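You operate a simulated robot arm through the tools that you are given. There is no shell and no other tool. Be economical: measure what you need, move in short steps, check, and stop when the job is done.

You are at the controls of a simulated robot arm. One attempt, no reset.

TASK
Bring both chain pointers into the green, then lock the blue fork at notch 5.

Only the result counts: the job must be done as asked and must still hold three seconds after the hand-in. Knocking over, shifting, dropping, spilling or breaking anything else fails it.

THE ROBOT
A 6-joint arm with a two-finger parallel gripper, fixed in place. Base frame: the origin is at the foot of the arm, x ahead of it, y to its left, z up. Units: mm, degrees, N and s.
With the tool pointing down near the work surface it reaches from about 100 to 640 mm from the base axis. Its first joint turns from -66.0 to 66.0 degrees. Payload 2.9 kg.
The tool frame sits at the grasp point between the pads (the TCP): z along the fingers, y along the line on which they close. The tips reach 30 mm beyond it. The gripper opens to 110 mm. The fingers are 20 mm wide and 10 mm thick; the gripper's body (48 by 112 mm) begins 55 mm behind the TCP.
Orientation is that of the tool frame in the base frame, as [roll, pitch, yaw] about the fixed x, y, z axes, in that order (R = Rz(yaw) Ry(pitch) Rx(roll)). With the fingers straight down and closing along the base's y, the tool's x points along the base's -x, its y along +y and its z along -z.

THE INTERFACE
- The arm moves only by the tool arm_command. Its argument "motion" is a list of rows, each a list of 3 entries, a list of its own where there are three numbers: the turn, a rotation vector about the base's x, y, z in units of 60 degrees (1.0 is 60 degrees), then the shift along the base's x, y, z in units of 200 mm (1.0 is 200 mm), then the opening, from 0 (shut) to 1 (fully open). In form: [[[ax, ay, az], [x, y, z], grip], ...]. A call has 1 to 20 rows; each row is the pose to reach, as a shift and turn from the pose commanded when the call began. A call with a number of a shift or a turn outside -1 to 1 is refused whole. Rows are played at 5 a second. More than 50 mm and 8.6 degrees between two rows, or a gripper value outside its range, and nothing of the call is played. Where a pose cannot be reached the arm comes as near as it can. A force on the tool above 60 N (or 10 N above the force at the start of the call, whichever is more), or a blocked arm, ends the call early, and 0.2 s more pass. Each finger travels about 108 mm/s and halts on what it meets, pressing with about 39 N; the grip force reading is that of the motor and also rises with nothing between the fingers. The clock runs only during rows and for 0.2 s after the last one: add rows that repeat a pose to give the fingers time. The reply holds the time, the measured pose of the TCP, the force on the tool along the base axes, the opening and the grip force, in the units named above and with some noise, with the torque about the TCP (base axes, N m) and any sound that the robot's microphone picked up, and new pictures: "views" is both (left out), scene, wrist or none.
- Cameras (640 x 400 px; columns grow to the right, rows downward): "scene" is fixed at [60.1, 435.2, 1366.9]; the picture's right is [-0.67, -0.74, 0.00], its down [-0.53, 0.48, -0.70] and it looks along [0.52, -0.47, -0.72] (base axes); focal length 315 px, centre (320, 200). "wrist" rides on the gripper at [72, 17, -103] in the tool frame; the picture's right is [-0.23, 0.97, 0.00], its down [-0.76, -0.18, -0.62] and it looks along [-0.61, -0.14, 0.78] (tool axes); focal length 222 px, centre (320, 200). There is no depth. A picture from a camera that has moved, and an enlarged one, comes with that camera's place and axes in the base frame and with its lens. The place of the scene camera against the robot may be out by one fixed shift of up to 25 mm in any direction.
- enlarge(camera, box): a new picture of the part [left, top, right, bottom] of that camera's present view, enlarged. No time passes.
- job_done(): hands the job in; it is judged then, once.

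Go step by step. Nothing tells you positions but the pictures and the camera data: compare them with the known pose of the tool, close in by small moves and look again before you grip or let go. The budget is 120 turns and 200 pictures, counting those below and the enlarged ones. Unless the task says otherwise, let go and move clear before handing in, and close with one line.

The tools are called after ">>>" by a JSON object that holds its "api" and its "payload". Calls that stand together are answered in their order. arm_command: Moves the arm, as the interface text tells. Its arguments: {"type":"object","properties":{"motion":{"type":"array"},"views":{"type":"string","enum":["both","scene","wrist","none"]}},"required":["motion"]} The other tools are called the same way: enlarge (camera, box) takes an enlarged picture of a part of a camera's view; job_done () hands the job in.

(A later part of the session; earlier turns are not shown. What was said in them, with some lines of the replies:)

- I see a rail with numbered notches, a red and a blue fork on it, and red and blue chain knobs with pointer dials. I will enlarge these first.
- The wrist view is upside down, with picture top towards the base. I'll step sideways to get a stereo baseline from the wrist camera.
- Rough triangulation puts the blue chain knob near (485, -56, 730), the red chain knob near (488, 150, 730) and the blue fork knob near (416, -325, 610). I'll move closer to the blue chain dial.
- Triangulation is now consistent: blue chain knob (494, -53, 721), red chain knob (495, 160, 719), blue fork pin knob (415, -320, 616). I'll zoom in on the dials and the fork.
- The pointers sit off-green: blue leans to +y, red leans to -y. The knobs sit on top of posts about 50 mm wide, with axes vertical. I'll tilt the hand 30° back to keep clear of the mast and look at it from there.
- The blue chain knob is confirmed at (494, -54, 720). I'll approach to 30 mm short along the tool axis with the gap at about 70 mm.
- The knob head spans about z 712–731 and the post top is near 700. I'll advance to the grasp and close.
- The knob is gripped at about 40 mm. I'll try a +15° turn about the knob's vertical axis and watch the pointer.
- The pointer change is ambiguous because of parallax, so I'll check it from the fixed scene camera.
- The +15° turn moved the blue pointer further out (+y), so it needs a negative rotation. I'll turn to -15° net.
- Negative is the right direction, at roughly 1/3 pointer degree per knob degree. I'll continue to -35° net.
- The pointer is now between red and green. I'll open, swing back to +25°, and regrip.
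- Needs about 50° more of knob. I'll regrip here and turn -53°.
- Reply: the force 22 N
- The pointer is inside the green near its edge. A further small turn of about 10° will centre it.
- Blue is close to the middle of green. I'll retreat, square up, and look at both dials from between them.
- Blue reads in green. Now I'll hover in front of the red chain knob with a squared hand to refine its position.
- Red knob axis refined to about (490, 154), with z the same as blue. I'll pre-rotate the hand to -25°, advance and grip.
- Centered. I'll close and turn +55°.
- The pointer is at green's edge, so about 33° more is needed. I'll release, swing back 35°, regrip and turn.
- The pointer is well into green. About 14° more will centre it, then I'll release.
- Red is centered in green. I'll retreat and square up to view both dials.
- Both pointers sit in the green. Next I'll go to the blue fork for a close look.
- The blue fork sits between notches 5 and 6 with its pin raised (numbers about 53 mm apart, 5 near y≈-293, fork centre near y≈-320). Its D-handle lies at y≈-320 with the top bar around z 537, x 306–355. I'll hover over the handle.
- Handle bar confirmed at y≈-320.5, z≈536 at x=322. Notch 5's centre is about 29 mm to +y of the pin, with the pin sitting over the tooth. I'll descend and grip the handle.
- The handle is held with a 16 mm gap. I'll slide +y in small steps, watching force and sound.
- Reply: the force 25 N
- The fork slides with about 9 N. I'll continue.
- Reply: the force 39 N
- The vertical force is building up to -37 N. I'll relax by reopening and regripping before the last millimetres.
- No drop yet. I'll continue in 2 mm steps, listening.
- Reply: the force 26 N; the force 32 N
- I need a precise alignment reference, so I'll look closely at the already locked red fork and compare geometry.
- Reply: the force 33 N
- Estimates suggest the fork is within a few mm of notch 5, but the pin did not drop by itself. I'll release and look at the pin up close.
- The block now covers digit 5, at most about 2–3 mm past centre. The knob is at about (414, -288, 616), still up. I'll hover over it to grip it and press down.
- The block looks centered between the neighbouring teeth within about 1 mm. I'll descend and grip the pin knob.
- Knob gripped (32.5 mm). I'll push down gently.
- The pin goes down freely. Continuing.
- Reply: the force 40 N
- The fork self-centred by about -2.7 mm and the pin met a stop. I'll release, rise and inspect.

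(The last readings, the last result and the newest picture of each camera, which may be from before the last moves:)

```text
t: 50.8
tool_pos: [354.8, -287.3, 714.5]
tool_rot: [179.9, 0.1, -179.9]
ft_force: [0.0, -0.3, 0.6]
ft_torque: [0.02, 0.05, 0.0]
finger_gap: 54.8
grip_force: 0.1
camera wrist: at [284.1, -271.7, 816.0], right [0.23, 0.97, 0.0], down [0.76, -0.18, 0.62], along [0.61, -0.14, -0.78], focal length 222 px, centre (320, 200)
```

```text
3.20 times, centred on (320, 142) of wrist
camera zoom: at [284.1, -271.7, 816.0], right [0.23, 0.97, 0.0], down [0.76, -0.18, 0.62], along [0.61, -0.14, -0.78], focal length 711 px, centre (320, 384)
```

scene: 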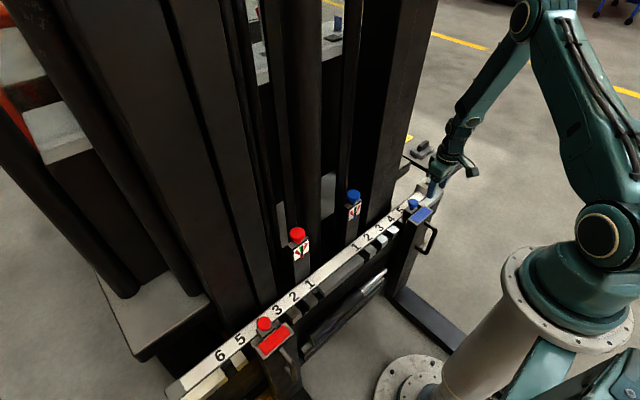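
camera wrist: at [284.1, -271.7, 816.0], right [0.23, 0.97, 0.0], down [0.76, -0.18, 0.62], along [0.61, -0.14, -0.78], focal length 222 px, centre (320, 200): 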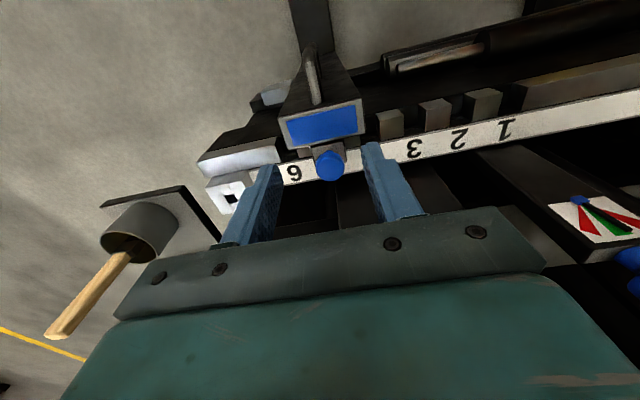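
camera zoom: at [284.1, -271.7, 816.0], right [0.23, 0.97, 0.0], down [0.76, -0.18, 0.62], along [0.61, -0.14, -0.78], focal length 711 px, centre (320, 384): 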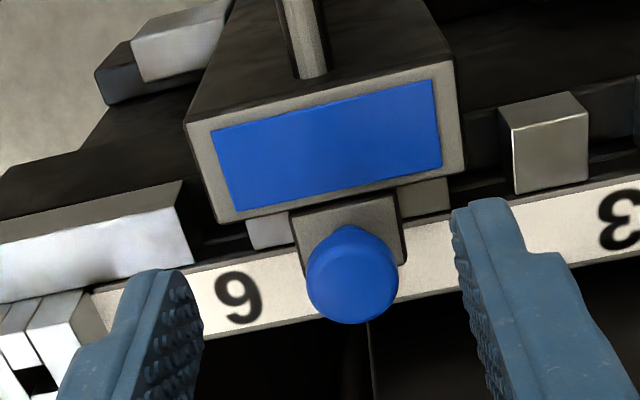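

The pin is down with the collar near the block. I'll zoom closer on both pins to compare seating.

>>> {"api": "enlarge", "payload": {"camera": "scene", "box": [402, 193, 426, 217]}}

>>> {"api": "enlarge", "payload": {"camera": "scene", "box": [252, 310, 282, 340]}}

>>> {"api": "enlarge", "payload": {"camera": "scene", "box": [270, 180, 390, 280]}}

```text
16.00 times, centred on (414, 205) of scene
camera zoom: at [60.1, 435.2, 1366.9], right [-0.67, -0.74, 0.0], down [-0.53, 0.48, -0.7], along [0.52, -0.47, -0.72], focal length 5034 px, centre (-1184, 120)
```

zoom: 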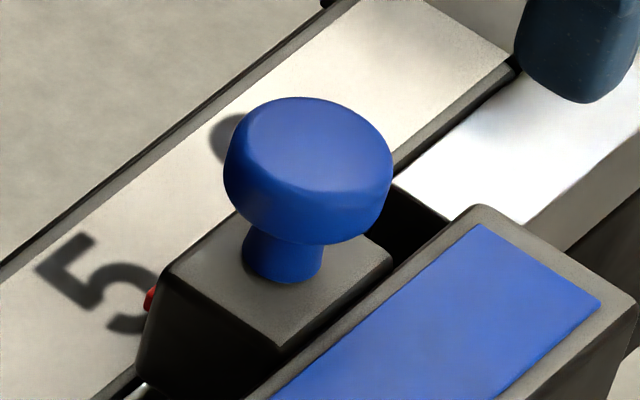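

```text
13.33 times, centred on (267, 325) of scene
camera zoom: at [60.1, 435.2, 1366.9], right [-0.67, -0.74, 0.0], down [-0.53, 0.48, -0.7], along [0.52, -0.47, -0.72], focal length 4195 px, centre (1027, -1467)
```

zoom: 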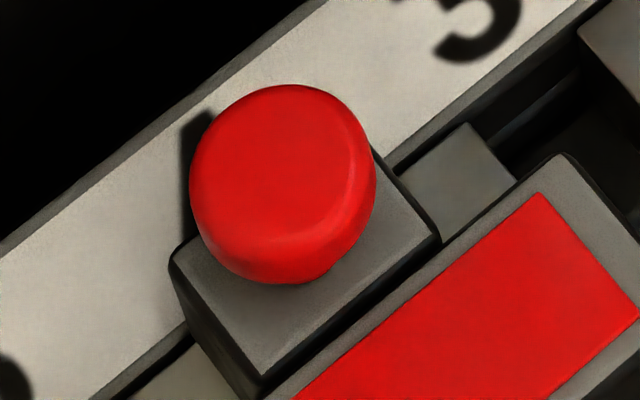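

```text
4.00 times, centred on (330, 230) of scene
camera zoom: at [60.1, 435.2, 1366.9], right [-0.67, -0.74, 0.0], down [-0.53, 0.48, -0.7], along [0.52, -0.47, -0.72], focal length 1258 px, centre (280, 80)
```

zoom: 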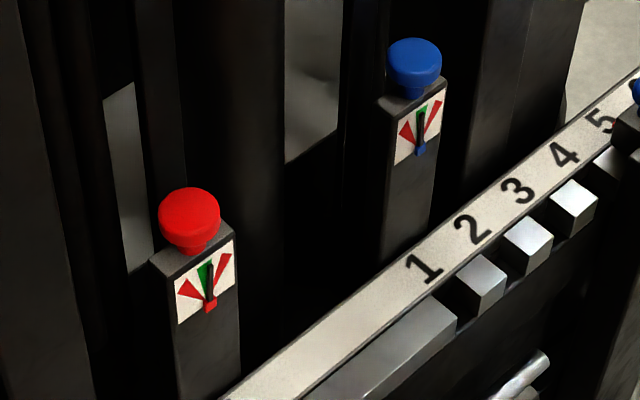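

The pin collar is seated on the block and the index sits at 5. In the scene view red's pointer looks in green but a bit off-centre, so I'll go back for a frontal check and possibly a small correction.

>>> {"api": "arm_command", "payload": {"motion": [[[0, 0, 0], [0, 0.1, 0.2], 0.6], [[0, 0, 0], [0, 0.25, 0.4], 0.6], [[0, 0, 0], [0.05, 0.45, 0.55], 0.6], [[0, 0, 0], [0.1, 0.67, 0.6], 0.6], [[0, 0, 0], [0.15, 0.88, 0.62], 0.6], [[0, 0, 0], [0.2, 1.0, 0.62], 0.6]], "views": "none"}}

>>> {"api": "arm_command", "payload": {"motion": [[[0, -0.12, 0], [0, 0.2, 0], 0.6], [[0, -0.24, 0], [0, 0.4, 0], 0.6], [[0, -0.36, 0], [0.0, 0.6, 0], 0.6], [[0, -0.48, 0], [0.0, 0.8, 0], 0.6], [[0, -0.5, 0], [0.05, 1.0, 0], 0.6], [[0, -0.5, 0], [0.05, 1.0, 0], 0.6]], "views": "none"}}

>>> {"api": "arm_command", "payload": {"motion": [[[0, 0, 0], [0.1, 0.1, -0.12], 0.64], [[0, 0, 0], [0.2, 0.2, -0.25], 0.64], [[0, 0, 0], [0.3, 0.24, -0.375], 0.64], [[0, 0, 0], [0.3, 0.24, -0.375], 0.64]], "views": "wrist"}}

>>> {"api": "enlarge", "payload": {"camera": "wrist", "box": [240, 20, 400, 140]}}

```text
refused: row 3 steps farther than a row can; nothing moved
```

```text
t: 52.2
tool_pos: [365.8, -87.8, 713.9]
tool_rot: [179.9, 29.9, -180.0]
ft_force: [0.9, -0.1, -0.3]
ft_torque: [-0.01, -0.02, -0.03]
finger_gap: 65.9
grip_force: 0.0
```

```text
t: 53.2
tool_pos: [425.6, -40.2, 638.5]
tool_rot: [179.9, 30.0, -179.9]
ft_force: [-0.1, 0.2, -0.1]
ft_torque: [0.01, 0.03, -0.01]
finger_gap: 70.4
grip_force: 0.1
camera wrist: at [312.5, -24.3, 690.0], right [0.19, 0.97, 0.12], down [0.35, -0.18, 0.92], along [0.92, -0.14, -0.37], focal length 222 px, centre (320, 200)
```

wrist: 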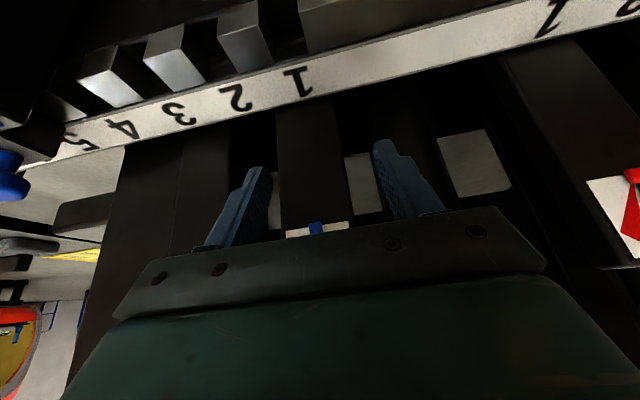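

```text
3.33 times, centred on (320, 80) of wrist
camera zoom: at [312.5, -24.3, 690.0], right [0.19, 0.97, 0.12], down [0.35, -0.18, 0.92], along [0.92, -0.14, -0.37], focal length 740 px, centre (320, 600)
```

zoom: 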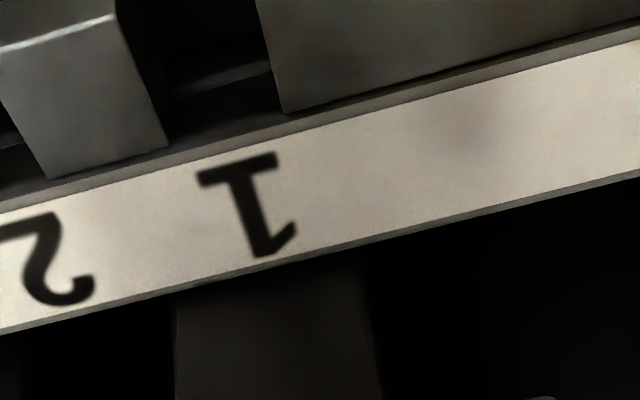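

The first call was refused, so the following ones ran from the old pose. No contact occurred. I'll back off and go to red properly, one call at a time.

>>> {"api": "arm_command", "payload": {"motion": [[[0, 0, 0], [-0.15, 0, 0.15], 0.64], [[0, 0, 0], [-0.27, 0.03, 0.33], 0.64], [[0, 0, 0], [-0.27, 0.2, 0.48], 0.64], [[0, 0, 0], [-0.2, 0.4, 0.56], 0.64], [[0, 0, 0], [-0.12, 0.62, 0.62], 0.64], [[0, 0, 0], [-0.05, 0.82, 0.66], 0.64], [[0, 0, 0], [0.02, 0.97, 0.7], 0.64], [[0, 0, 0], [0.02, 0.97, 0.7], 0.64]], "views": "wrist"}}

>>> {"api": "enlarge", "payload": {"camera": "wrist", "box": [260, 40, 380, 140]}}

```text
t: 55.0
tool_pos: [430.1, 155.4, 778.8]
tool_rot: [179.9, 30.0, -179.9]
ft_force: [0.4, 0.2, -0.2]
ft_torque: [0.01, 0.0, 0.03]
finger_gap: 70.2
grip_force: 0.0
camera wrist: at [316.0, 170.8, 831.0], right [0.19, 0.97, 0.12], down [0.35, -0.18, 0.92], along [0.92, -0.14, -0.37], focal length 222 px, centre (320, 200)
```

wrist: 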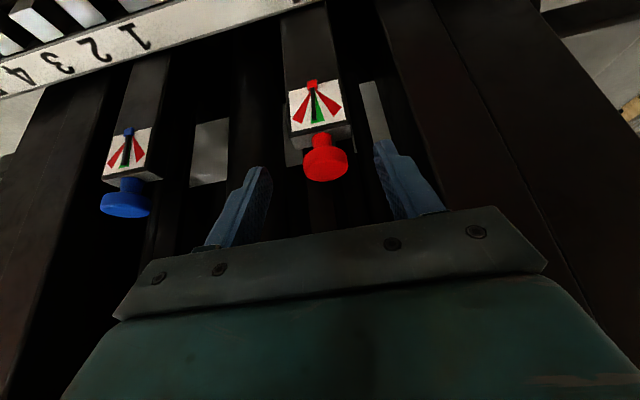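

```text
4.00 times, centred on (320, 90) of wrist
camera zoom: at [316.0, 170.8, 831.0], right [0.19, 0.97, 0.12], down [0.35, -0.18, 0.92], along [0.92, -0.14, -0.37], focal length 888 px, centre (320, 640)
```

zoom: 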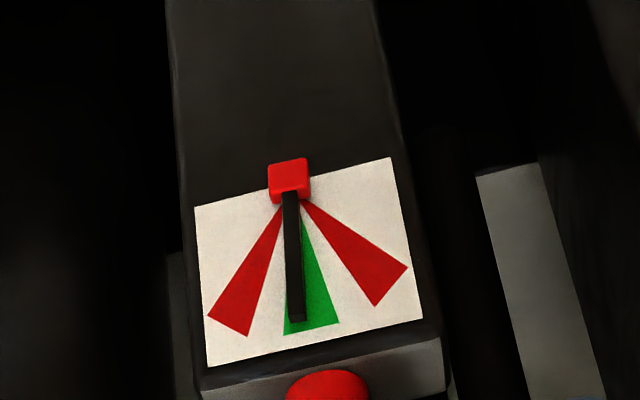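

Red is in the green but half-way to its edge. I'll add about 17° of knob for margin.

>>> {"api": "arm_command", "payload": {"motion": [[[0, 0, 0], [0.1, 0, -0.04], 0.64], [[0, 0, 0], [0.195, -0.007, -0.08], 0.64], [[0, 0, 0], [0.235, -0.007, -0.15], 0.64], [[0, 0, 0], [0.27, -0.007, -0.21], 0.64], [[0, 0, 0], [0.27, -0.007, -0.21], 0.64]], "views": "wrist"}}

```text
t: 56.2
tool_pos: [483.3, 152.4, 735.5]
tool_rot: [179.8, 30.0, -179.9]
ft_force: [-0.1, -0.8, 0.0]
ft_torque: [0.01, 0.0, -0.01]
finger_gap: 70.3
grip_force: 0.0
camera wrist: at [370.6, 168.1, 788.5], right [0.19, 0.97, 0.12], down [0.35, -0.18, 0.92], along [0.92, -0.14, -0.37], focal length 222 px, centre (320, 200)
```

wrist: 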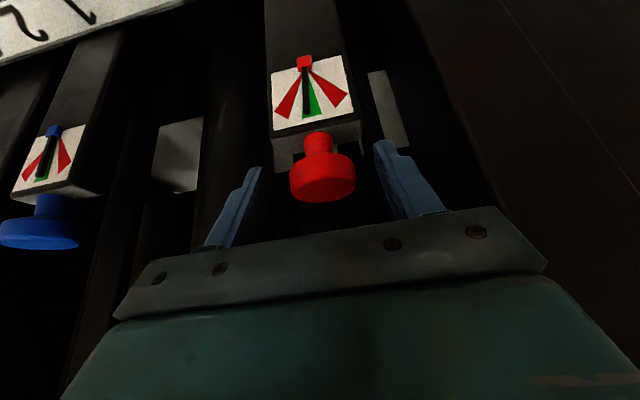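

>>> {"api": "arm_command", "payload": {"motion": [[[0, 0, 0], [0.003, 0.005, 0.005], 0.5], [[0, 0, 0], [0.003, 0.005, 0.005], 0.3], [[0, 0, 0], [0.003, 0.005, 0.005], 0.3], [[0, 0, 0.1], [0.003, 0.002, 0.005], 0.3], [[0, 0, 0.2], [0.003, 0, 0.005], 0.3], [[0, 0, 0.3], [0.004, -0.003, 0.005], 0.3], [[0, 0, 0.3], [0.004, -0.003, 0.005], 0.3], [[0, 0, 0.3], [0.004, -0.003, 0.005], 0.64], [[0, 0, 0.3], [0.004, -0.003, 0.005], 0.64]], "views": "wrist"}}

>>> {"api": "enlarge", "payload": {"camera": "wrist", "box": [240, 40, 380, 140]}}

```text
t: 58.2
tool_pos: [484.6, 151.6, 738.1]
tool_rot: [179.8, 29.9, -162.0]
ft_force: [0.1, 0.3, 0.1]
ft_torque: [-0.02, -0.02, -0.03]
finger_gap: 70.3
grip_force: 0.0
camera wrist: at [371.8, 131.8, 790.1], right [-0.12, 0.99, 0.11], down [0.39, -0.06, 0.92], along [0.91, 0.15, -0.37], focal length 222 px, centre (320, 200)
```

wrist: 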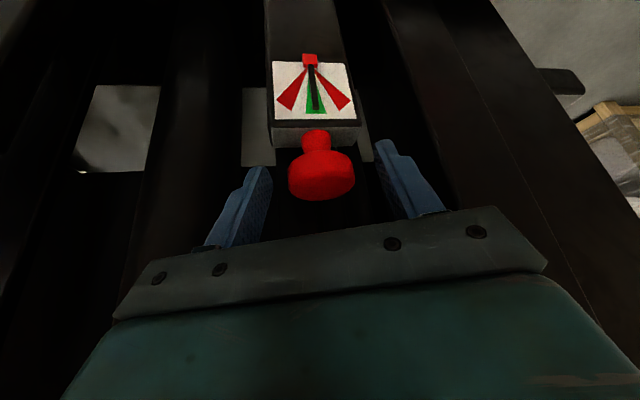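

```text
4.00 times, centred on (310, 90) of wrist
camera zoom: at [371.8, 131.8, 790.1], right [-0.12, 0.99, 0.11], down [0.39, -0.06, 0.92], along [0.91, 0.15, -0.37], focal length 888 px, centre (360, 640)
```

zoom: 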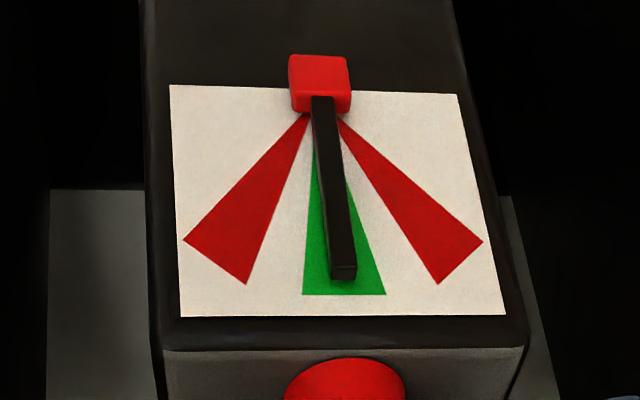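

Red is now centered. I'll retreat and do a final check on blue and the fork.

>>> {"api": "arm_command", "payload": {"motion": [[[0, 0, 0], [-0.1, -0.03, 0.17], 0.64], [[0, 0, 0], [-0.2, -0.06, 0.35], 0.64], [[0, 0, -0.1], [-0.3, -0.25, 0.45], 0.64], [[0, 0, -0.2], [-0.35, -0.45, 0.5], 0.64], [[0, 0, -0.3], [-0.35, -0.65, 0.5], 0.64], [[0, 0, -0.3], [-0.35, -0.85, 0.5], 0.64], [[0, 0, -0.3], [-0.3, -1.0, 0.45], 0.64], [[0, 0, -0.3], [-0.3, -1.0, 0.45], 0.64]]}}

>>> {"api": "enlarge", "payload": {"camera": "wrist", "box": [260, 40, 380, 140]}}

>>> {"api": "enlarge", "payload": {"camera": "scene", "box": [280, 170, 440, 270]}}

```text
t: 60.0
tool_pos: [425.5, -49.1, 827.7]
tool_rot: [179.9, 30.0, -179.8]
ft_force: [0.4, -0.3, -0.7]
ft_torque: [-0.02, 0.0, -0.01]
finger_gap: 70.3
grip_force: 0.0
camera wrist: at [311.7, -32.4, 879.4], right [0.19, 0.97, 0.12], down [0.35, -0.18, 0.92], along [0.92, -0.14, -0.37], focal length 222 px, centre (320, 200)
```

scene: 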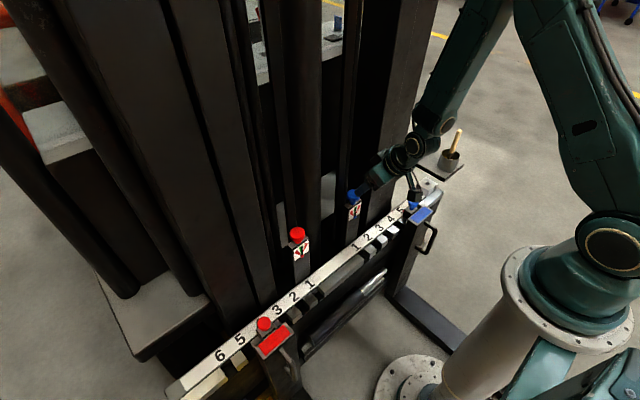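
wrist: 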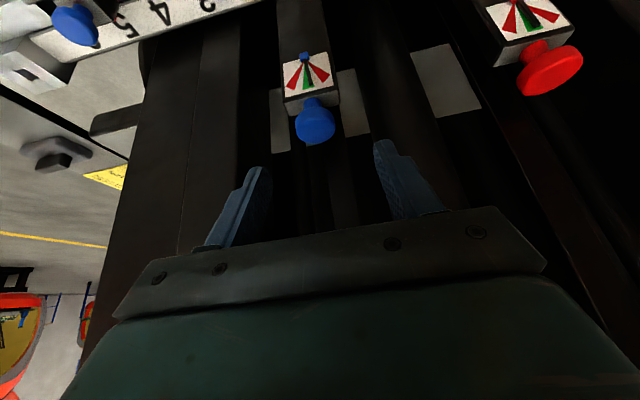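

```text
4.00 times, centred on (320, 90) of wrist
camera zoom: at [311.7, -32.4, 879.4], right [0.19, 0.97, 0.12], down [0.35, -0.18, 0.92], along [0.92, -0.14, -0.37], focal length 888 px, centre (320, 640)
```

zoom: 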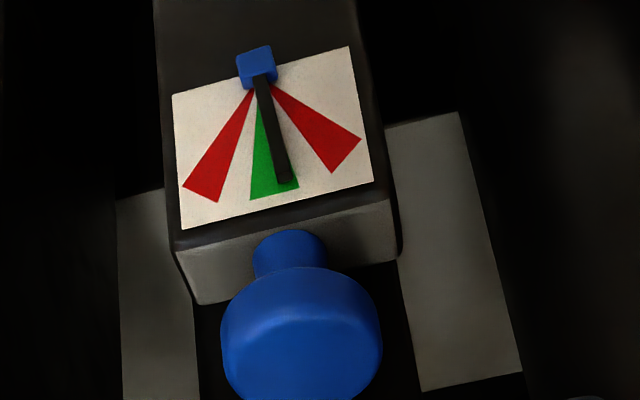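

```text
4.00 times, centred on (360, 220) of scene
camera zoom: at [60.1, 435.2, 1366.9], right [-0.67, -0.74, 0.0], down [-0.53, 0.48, -0.7], along [0.52, -0.47, -0.72], focal length 1258 px, centre (160, 120)
```

zoom: 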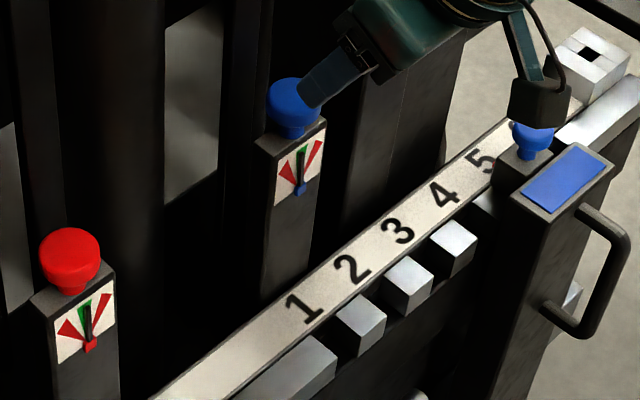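

Blue is near the centre of green too. As a last check I'll confirm the lock by a gentle tug on the handle.

>>> {"api": "arm_command", "payload": {"motion": [[[0, 0.1, 0], [-0.12, -0.15, 0], 0.5], [[0, 0.2, 0], [-0.24, -0.3, 0], 0.5], [[0, 0.3, 0], [-0.36, -0.48, 0], 0.5], [[0, 0.4, 0], [-0.46, -0.66, 0], 0.5], [[0, 0.5, 0], [-0.515, -0.84, 0], 0.5], [[0, 0.5, 0], [-0.515, -1.0, 0], 0.5], [[0, 0.5, 0], [-0.515, -1.0, 0], 0.5]], "views": "none"}}

```text
t: 61.6
tool_pos: [321.1, -248.2, 827.9]
tool_rot: [179.9, -0.1, -180.0]
ft_force: [0.2, 0.5, 0.3]
ft_torque: [0.01, 0.01, 0.01]
finger_gap: 55.2
grip_force: 0.1
```

>>> {"api": "arm_command", "payload": {"motion": [[[0, 0, 0], [0, -0.1, -0.2], 0.6], [[0, 0, 0], [0, -0.2, -0.42], 0.6], [[0, 0, 0], [0, -0.207, -0.65], 0.6], [[0, 0, 0], [0, -0.207, -0.85], 0.6], [[0, 0, 0], [0, -0.207, -1.0], 0.6], [[0, 0, 0], [0, -0.207, -1.0], 0.6]], "views": "wrist"}}

```text
t: 63.0
tool_pos: [322.0, -291.4, 627.7]
tool_rot: [179.7, 0.0, -179.9]
ft_force: [-0.2, -0.7, 0.2]
ft_torque: [0.01, 0.0, -0.04]
finger_gap: 66.1
grip_force: 0.1
camera wrist: at [250.5, -274.1, 729.9], right [0.23, 0.97, 0.0], down [0.76, -0.18, 0.62], along [0.61, -0.14, -0.78], focal length 222 px, centre (320, 200)
```

wrist: 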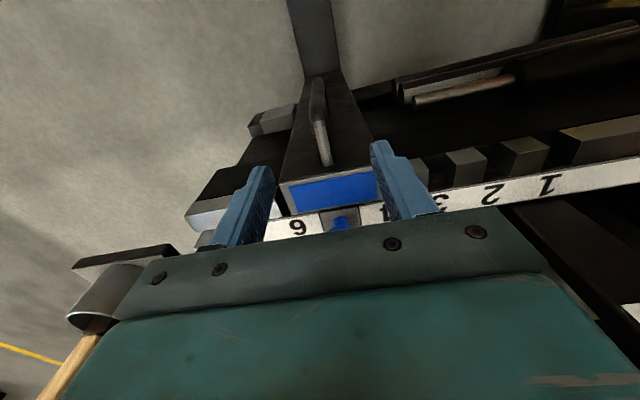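

>>> {"api": "arm_command", "payload": {"motion": [[[0, 0, 0], [0, 0.007, -0.2], 0.6], [[0, 0, 0], [0, 0.007, -0.43], 0.6], [[0, 0, 0], [0, 0.007, -0.43], 0.3], [[0, 0, 0], [0, 0.007, -0.43], 0.08], [[0, 0, 0], [0, 0.007, -0.43], 0.08], [[0, 0, 0], [0, 0.007, -0.43], 0.08]], "views": "none"}}

>>> {"api": "arm_command", "payload": {"motion": [[[0, 0, 0], [0, 0.01, 0], 0.08], [[0, 0, 0], [0, 0.02, 0], 0.08], [[0, 0, 0], [0, 0.025, 0], 0.08], [[0, 0, 0], [0, 0.025, 0], 0.08]], "views": "none"}}

```text
t: 64.4
tool_pos: [320.6, -288.8, 542.5]
tool_rot: [179.9, 0.0, -180.0]
ft_force: [4.1, -9.6, -16.3]
ft_torque: [-0.08, 0.22, 0.02]
finger_gap: 15.8
grip_force: 45.3
```

```text
t: 65.4
tool_pos: [321.0, -283.4, 542.6]
tool_rot: [179.9, 0.0, -179.8]
ft_force: [1.1, -9.9, -5.0]
ft_torque: [-0.2, -0.84, -0.02]
finger_gap: 16.3
grip_force: 45.6
```

The fork moved 5 mm at only about 10 N, so it isn't actually locked. Let me look.

>>> {"api": "enlarge", "payload": {"camera": "scene", "box": [395, 185, 435, 225]}}

```text
10.00 times, centred on (415, 205) of scene
camera zoom: at [60.1, 435.0, 1367.0], right [-0.67, -0.74, 0.0], down [-0.53, 0.48, -0.7], along [0.52, -0.47, -0.72], focal length 3146 px, centre (-630, 150)
```

zoom: 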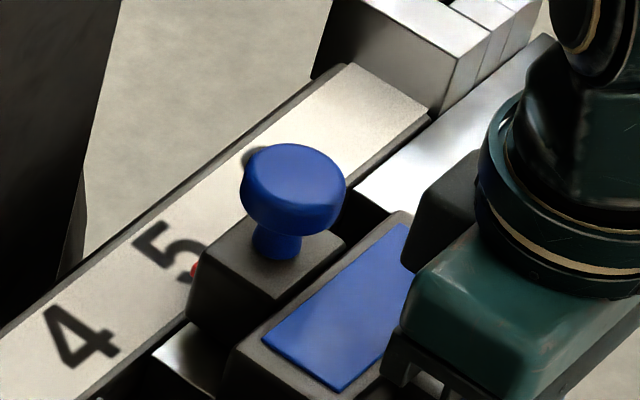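

Possibly this is only play inside the notch. I'll tug a bit further to see whether it stops.

>>> {"api": "arm_command", "payload": {"motion": [[[0, 0, 0], [0, 0.01, 0], 0.08], [[0, 0, 0], [0, 0.02, 0], 0.08], [[0, 0, 0], [0, 0.02, 0], 0.08]], "views": "none"}}

>>> {"api": "arm_command", "payload": {"motion": [[[0, 0, 0], [0, 0.01, 0], 0.08], [[0, 0, 0], [0, 0.02, 0], 0.08], [[0, 0, 0], [0, 0.02, 0], 0.08]], "views": "none"}}

```text
t: 66.2
tool_pos: [321.6, -282.7, 542.2]
tool_rot: [-179.7, 0.0, 179.9]
ft_force: [-3.0, -33.0, -12.9]
ft_torque: [0.39, -0.76, -0.02]
finger_gap: 15.8
grip_force: 45.2
```

```text
t: 67.0
tool_pos: [320.1, -283.4, 542.2]
tool_rot: [-179.2, 0.0, 179.8]
ft_force: [-5.6, -47.3, -13.1]
ft_torque: [0.47, -0.29, -0.07]
finger_gap: 15.9
grip_force: 44.7
```

It stops firmly at y≈-283, so the pin is engaged in the notch with some play. I'll move back and find the other end to centre it.

>>> {"api": "arm_command", "payload": {"motion": [[[0, 0, 0], [0, -0.03, 0], 0.08], [[0, 0, 0], [0, -0.06, 0], 0.08], [[0, 0, 0], [0, -0.075, 0], 0.08], [[0, 0, 0], [0, -0.085, 0], 0.08], [[0, 0, 0], [0, -0.085, 0], 0.08]], "views": "none"}}

>>> {"api": "arm_command", "payload": {"motion": [[[0, 0, 0], [0, -0.015, 0], 0.08], [[0, 0, 0], [0, -0.03, 0], 0.08], [[0, 0, 0], [0, -0.03, 0], 0.08]], "views": "none"}}

```text
t: 68.2
tool_pos: [322.2, -290.9, 542.5]
tool_rot: [179.7, -0.1, -179.9]
ft_force: [-2.0, 9.3, 31.9]
ft_torque: [-0.05, 0.88, 0.02]
finger_gap: 16.0
grip_force: 45.0
```

```text
t: 69.0
tool_pos: [321.2, -296.6, 542.0]
tool_rot: [179.7, 0.0, -179.9]
ft_force: [2.7, 14.2, 22.7]
ft_torque: [-0.11, 0.75, -0.12]
finger_gap: 15.9
grip_force: 44.6
```

>>> {"api": "arm_command", "payload": {"motion": [[[0, 0, 0], [0, -0.01, 0], 0.08], [[0, 0, 0], [0, -0.02, 0], 0.08], [[0, 0, 0], [0, -0.02, 0], 0.08]], "views": "none"}}

```text
t: 69.8
tool_pos: [320.7, -297.0, 540.3]
tool_rot: [179.2, 0.0, -179.7]
ft_force: [2.4, 40.7, 37.8]
ft_torque: [-0.35, 0.5, 0.05]
finger_gap: 16.3
grip_force: 45.3
```

Blocked on the other side at y≈-297, so the fork is locked in notch 5 with ±7 mm play. I'll centre it at -290, release and rise.

>>> {"api": "arm_command", "payload": {"motion": [[[0, 0, 0], [0, 0.02, 0], 0.08], [[0, 0, 0], [0, 0.04, 0], 0.08], [[0, 0, 0], [0, 0.055, 0], 0.08], [[0, 0, 0], [0, 0.055, 0], 0.08], [[0, 0, 0], [0, 0.055, 0], 0.4], [[0, 0, 0], [0, 0.055, 0], 0.5], [[0, 0, 0], [0, 0.055, 0.2], 0.5], [[0, 0, 0], [0, 0.055, 0.42], 0.5], [[0, 0, 0], [0, 0.055, 0.65], 0.5], [[0, 0, 0], [-0.1, 0.055, 0.85], 0.5], [[0, 0, 0], [-0.1, 0.055, 0.85], 0.5]]}}

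>>> {"api": "enlarge", "payload": {"camera": "scene", "box": [395, 185, 435, 225]}}

>>> {"api": "enlarge", "payload": {"camera": "scene", "box": [280, 170, 440, 270]}}

```text
t: 72.2
tool_pos: [300.4, -291.5, 711.8]
tool_rot: [179.7, 0.0, -180.0]
ft_force: [0.4, 0.0, 1.1]
ft_torque: [0.01, -0.05, 0.0]
finger_gap: 55.1
grip_force: 0.1
camera wrist: at [230.2, -275.5, 814.1], right [0.23, 0.97, 0.0], down [0.76, -0.18, 0.62], along [0.61, -0.14, -0.78], focal length 222 px, centre (320, 200)
```

scene: 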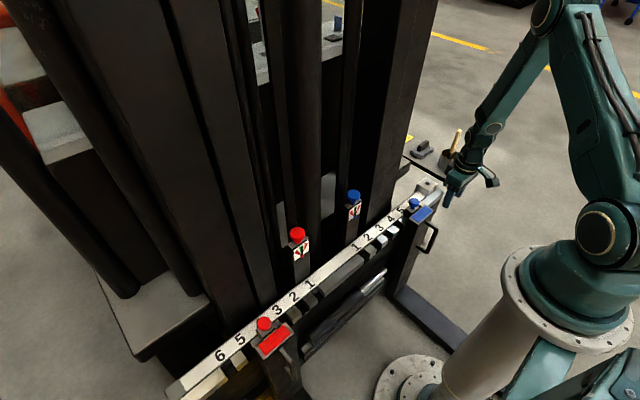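
wrist: 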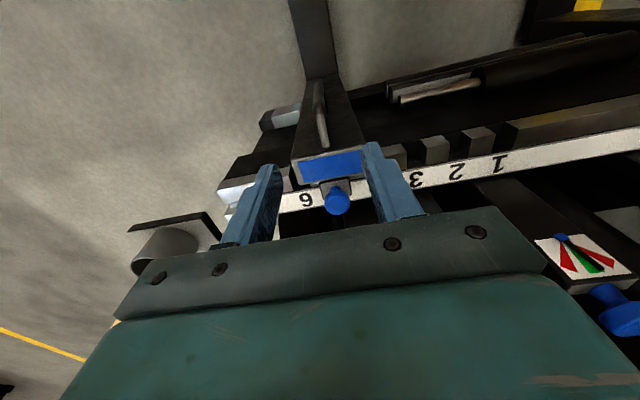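

```text
10.00 times, centred on (415, 205) of scene
camera zoom: at [60.1, 435.2, 1366.9], right [-0.67, -0.74, 0.0], down [-0.53, 0.48, -0.7], along [0.52, -0.47, -0.72], focal length 3146 px, centre (-630, 150)
```

zoom: 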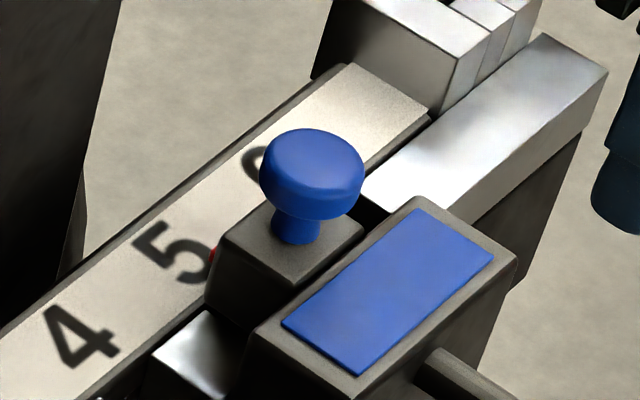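

```text
4.00 times, centred on (360, 220) of scene
camera zoom: at [60.1, 435.2, 1366.9], right [-0.67, -0.74, 0.0], down [-0.53, 0.48, -0.7], along [0.52, -0.47, -0.72], focal length 1258 px, centre (160, 120)
```

zoom: 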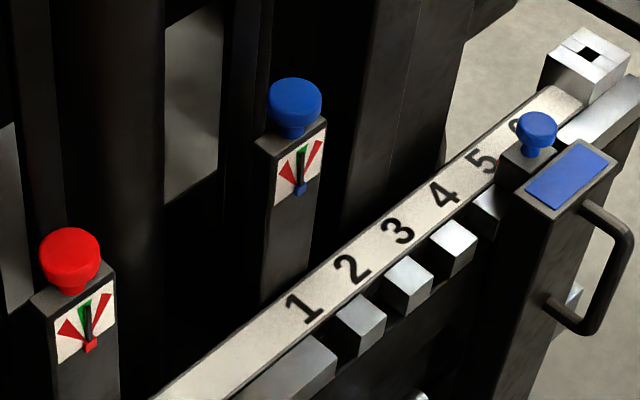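

Both pointers are in the green, the blue pin is seated with the fork held at notch 5, and the hand is clear. Handing in.

>>> {"api": "job_done", "payload": {}}

```text
The job is handed in.
```

Both chain pointers are in the green and the blue fork is locked at notch 5; a tug on its handle stopped in both directions, with about ±7 mm of play.
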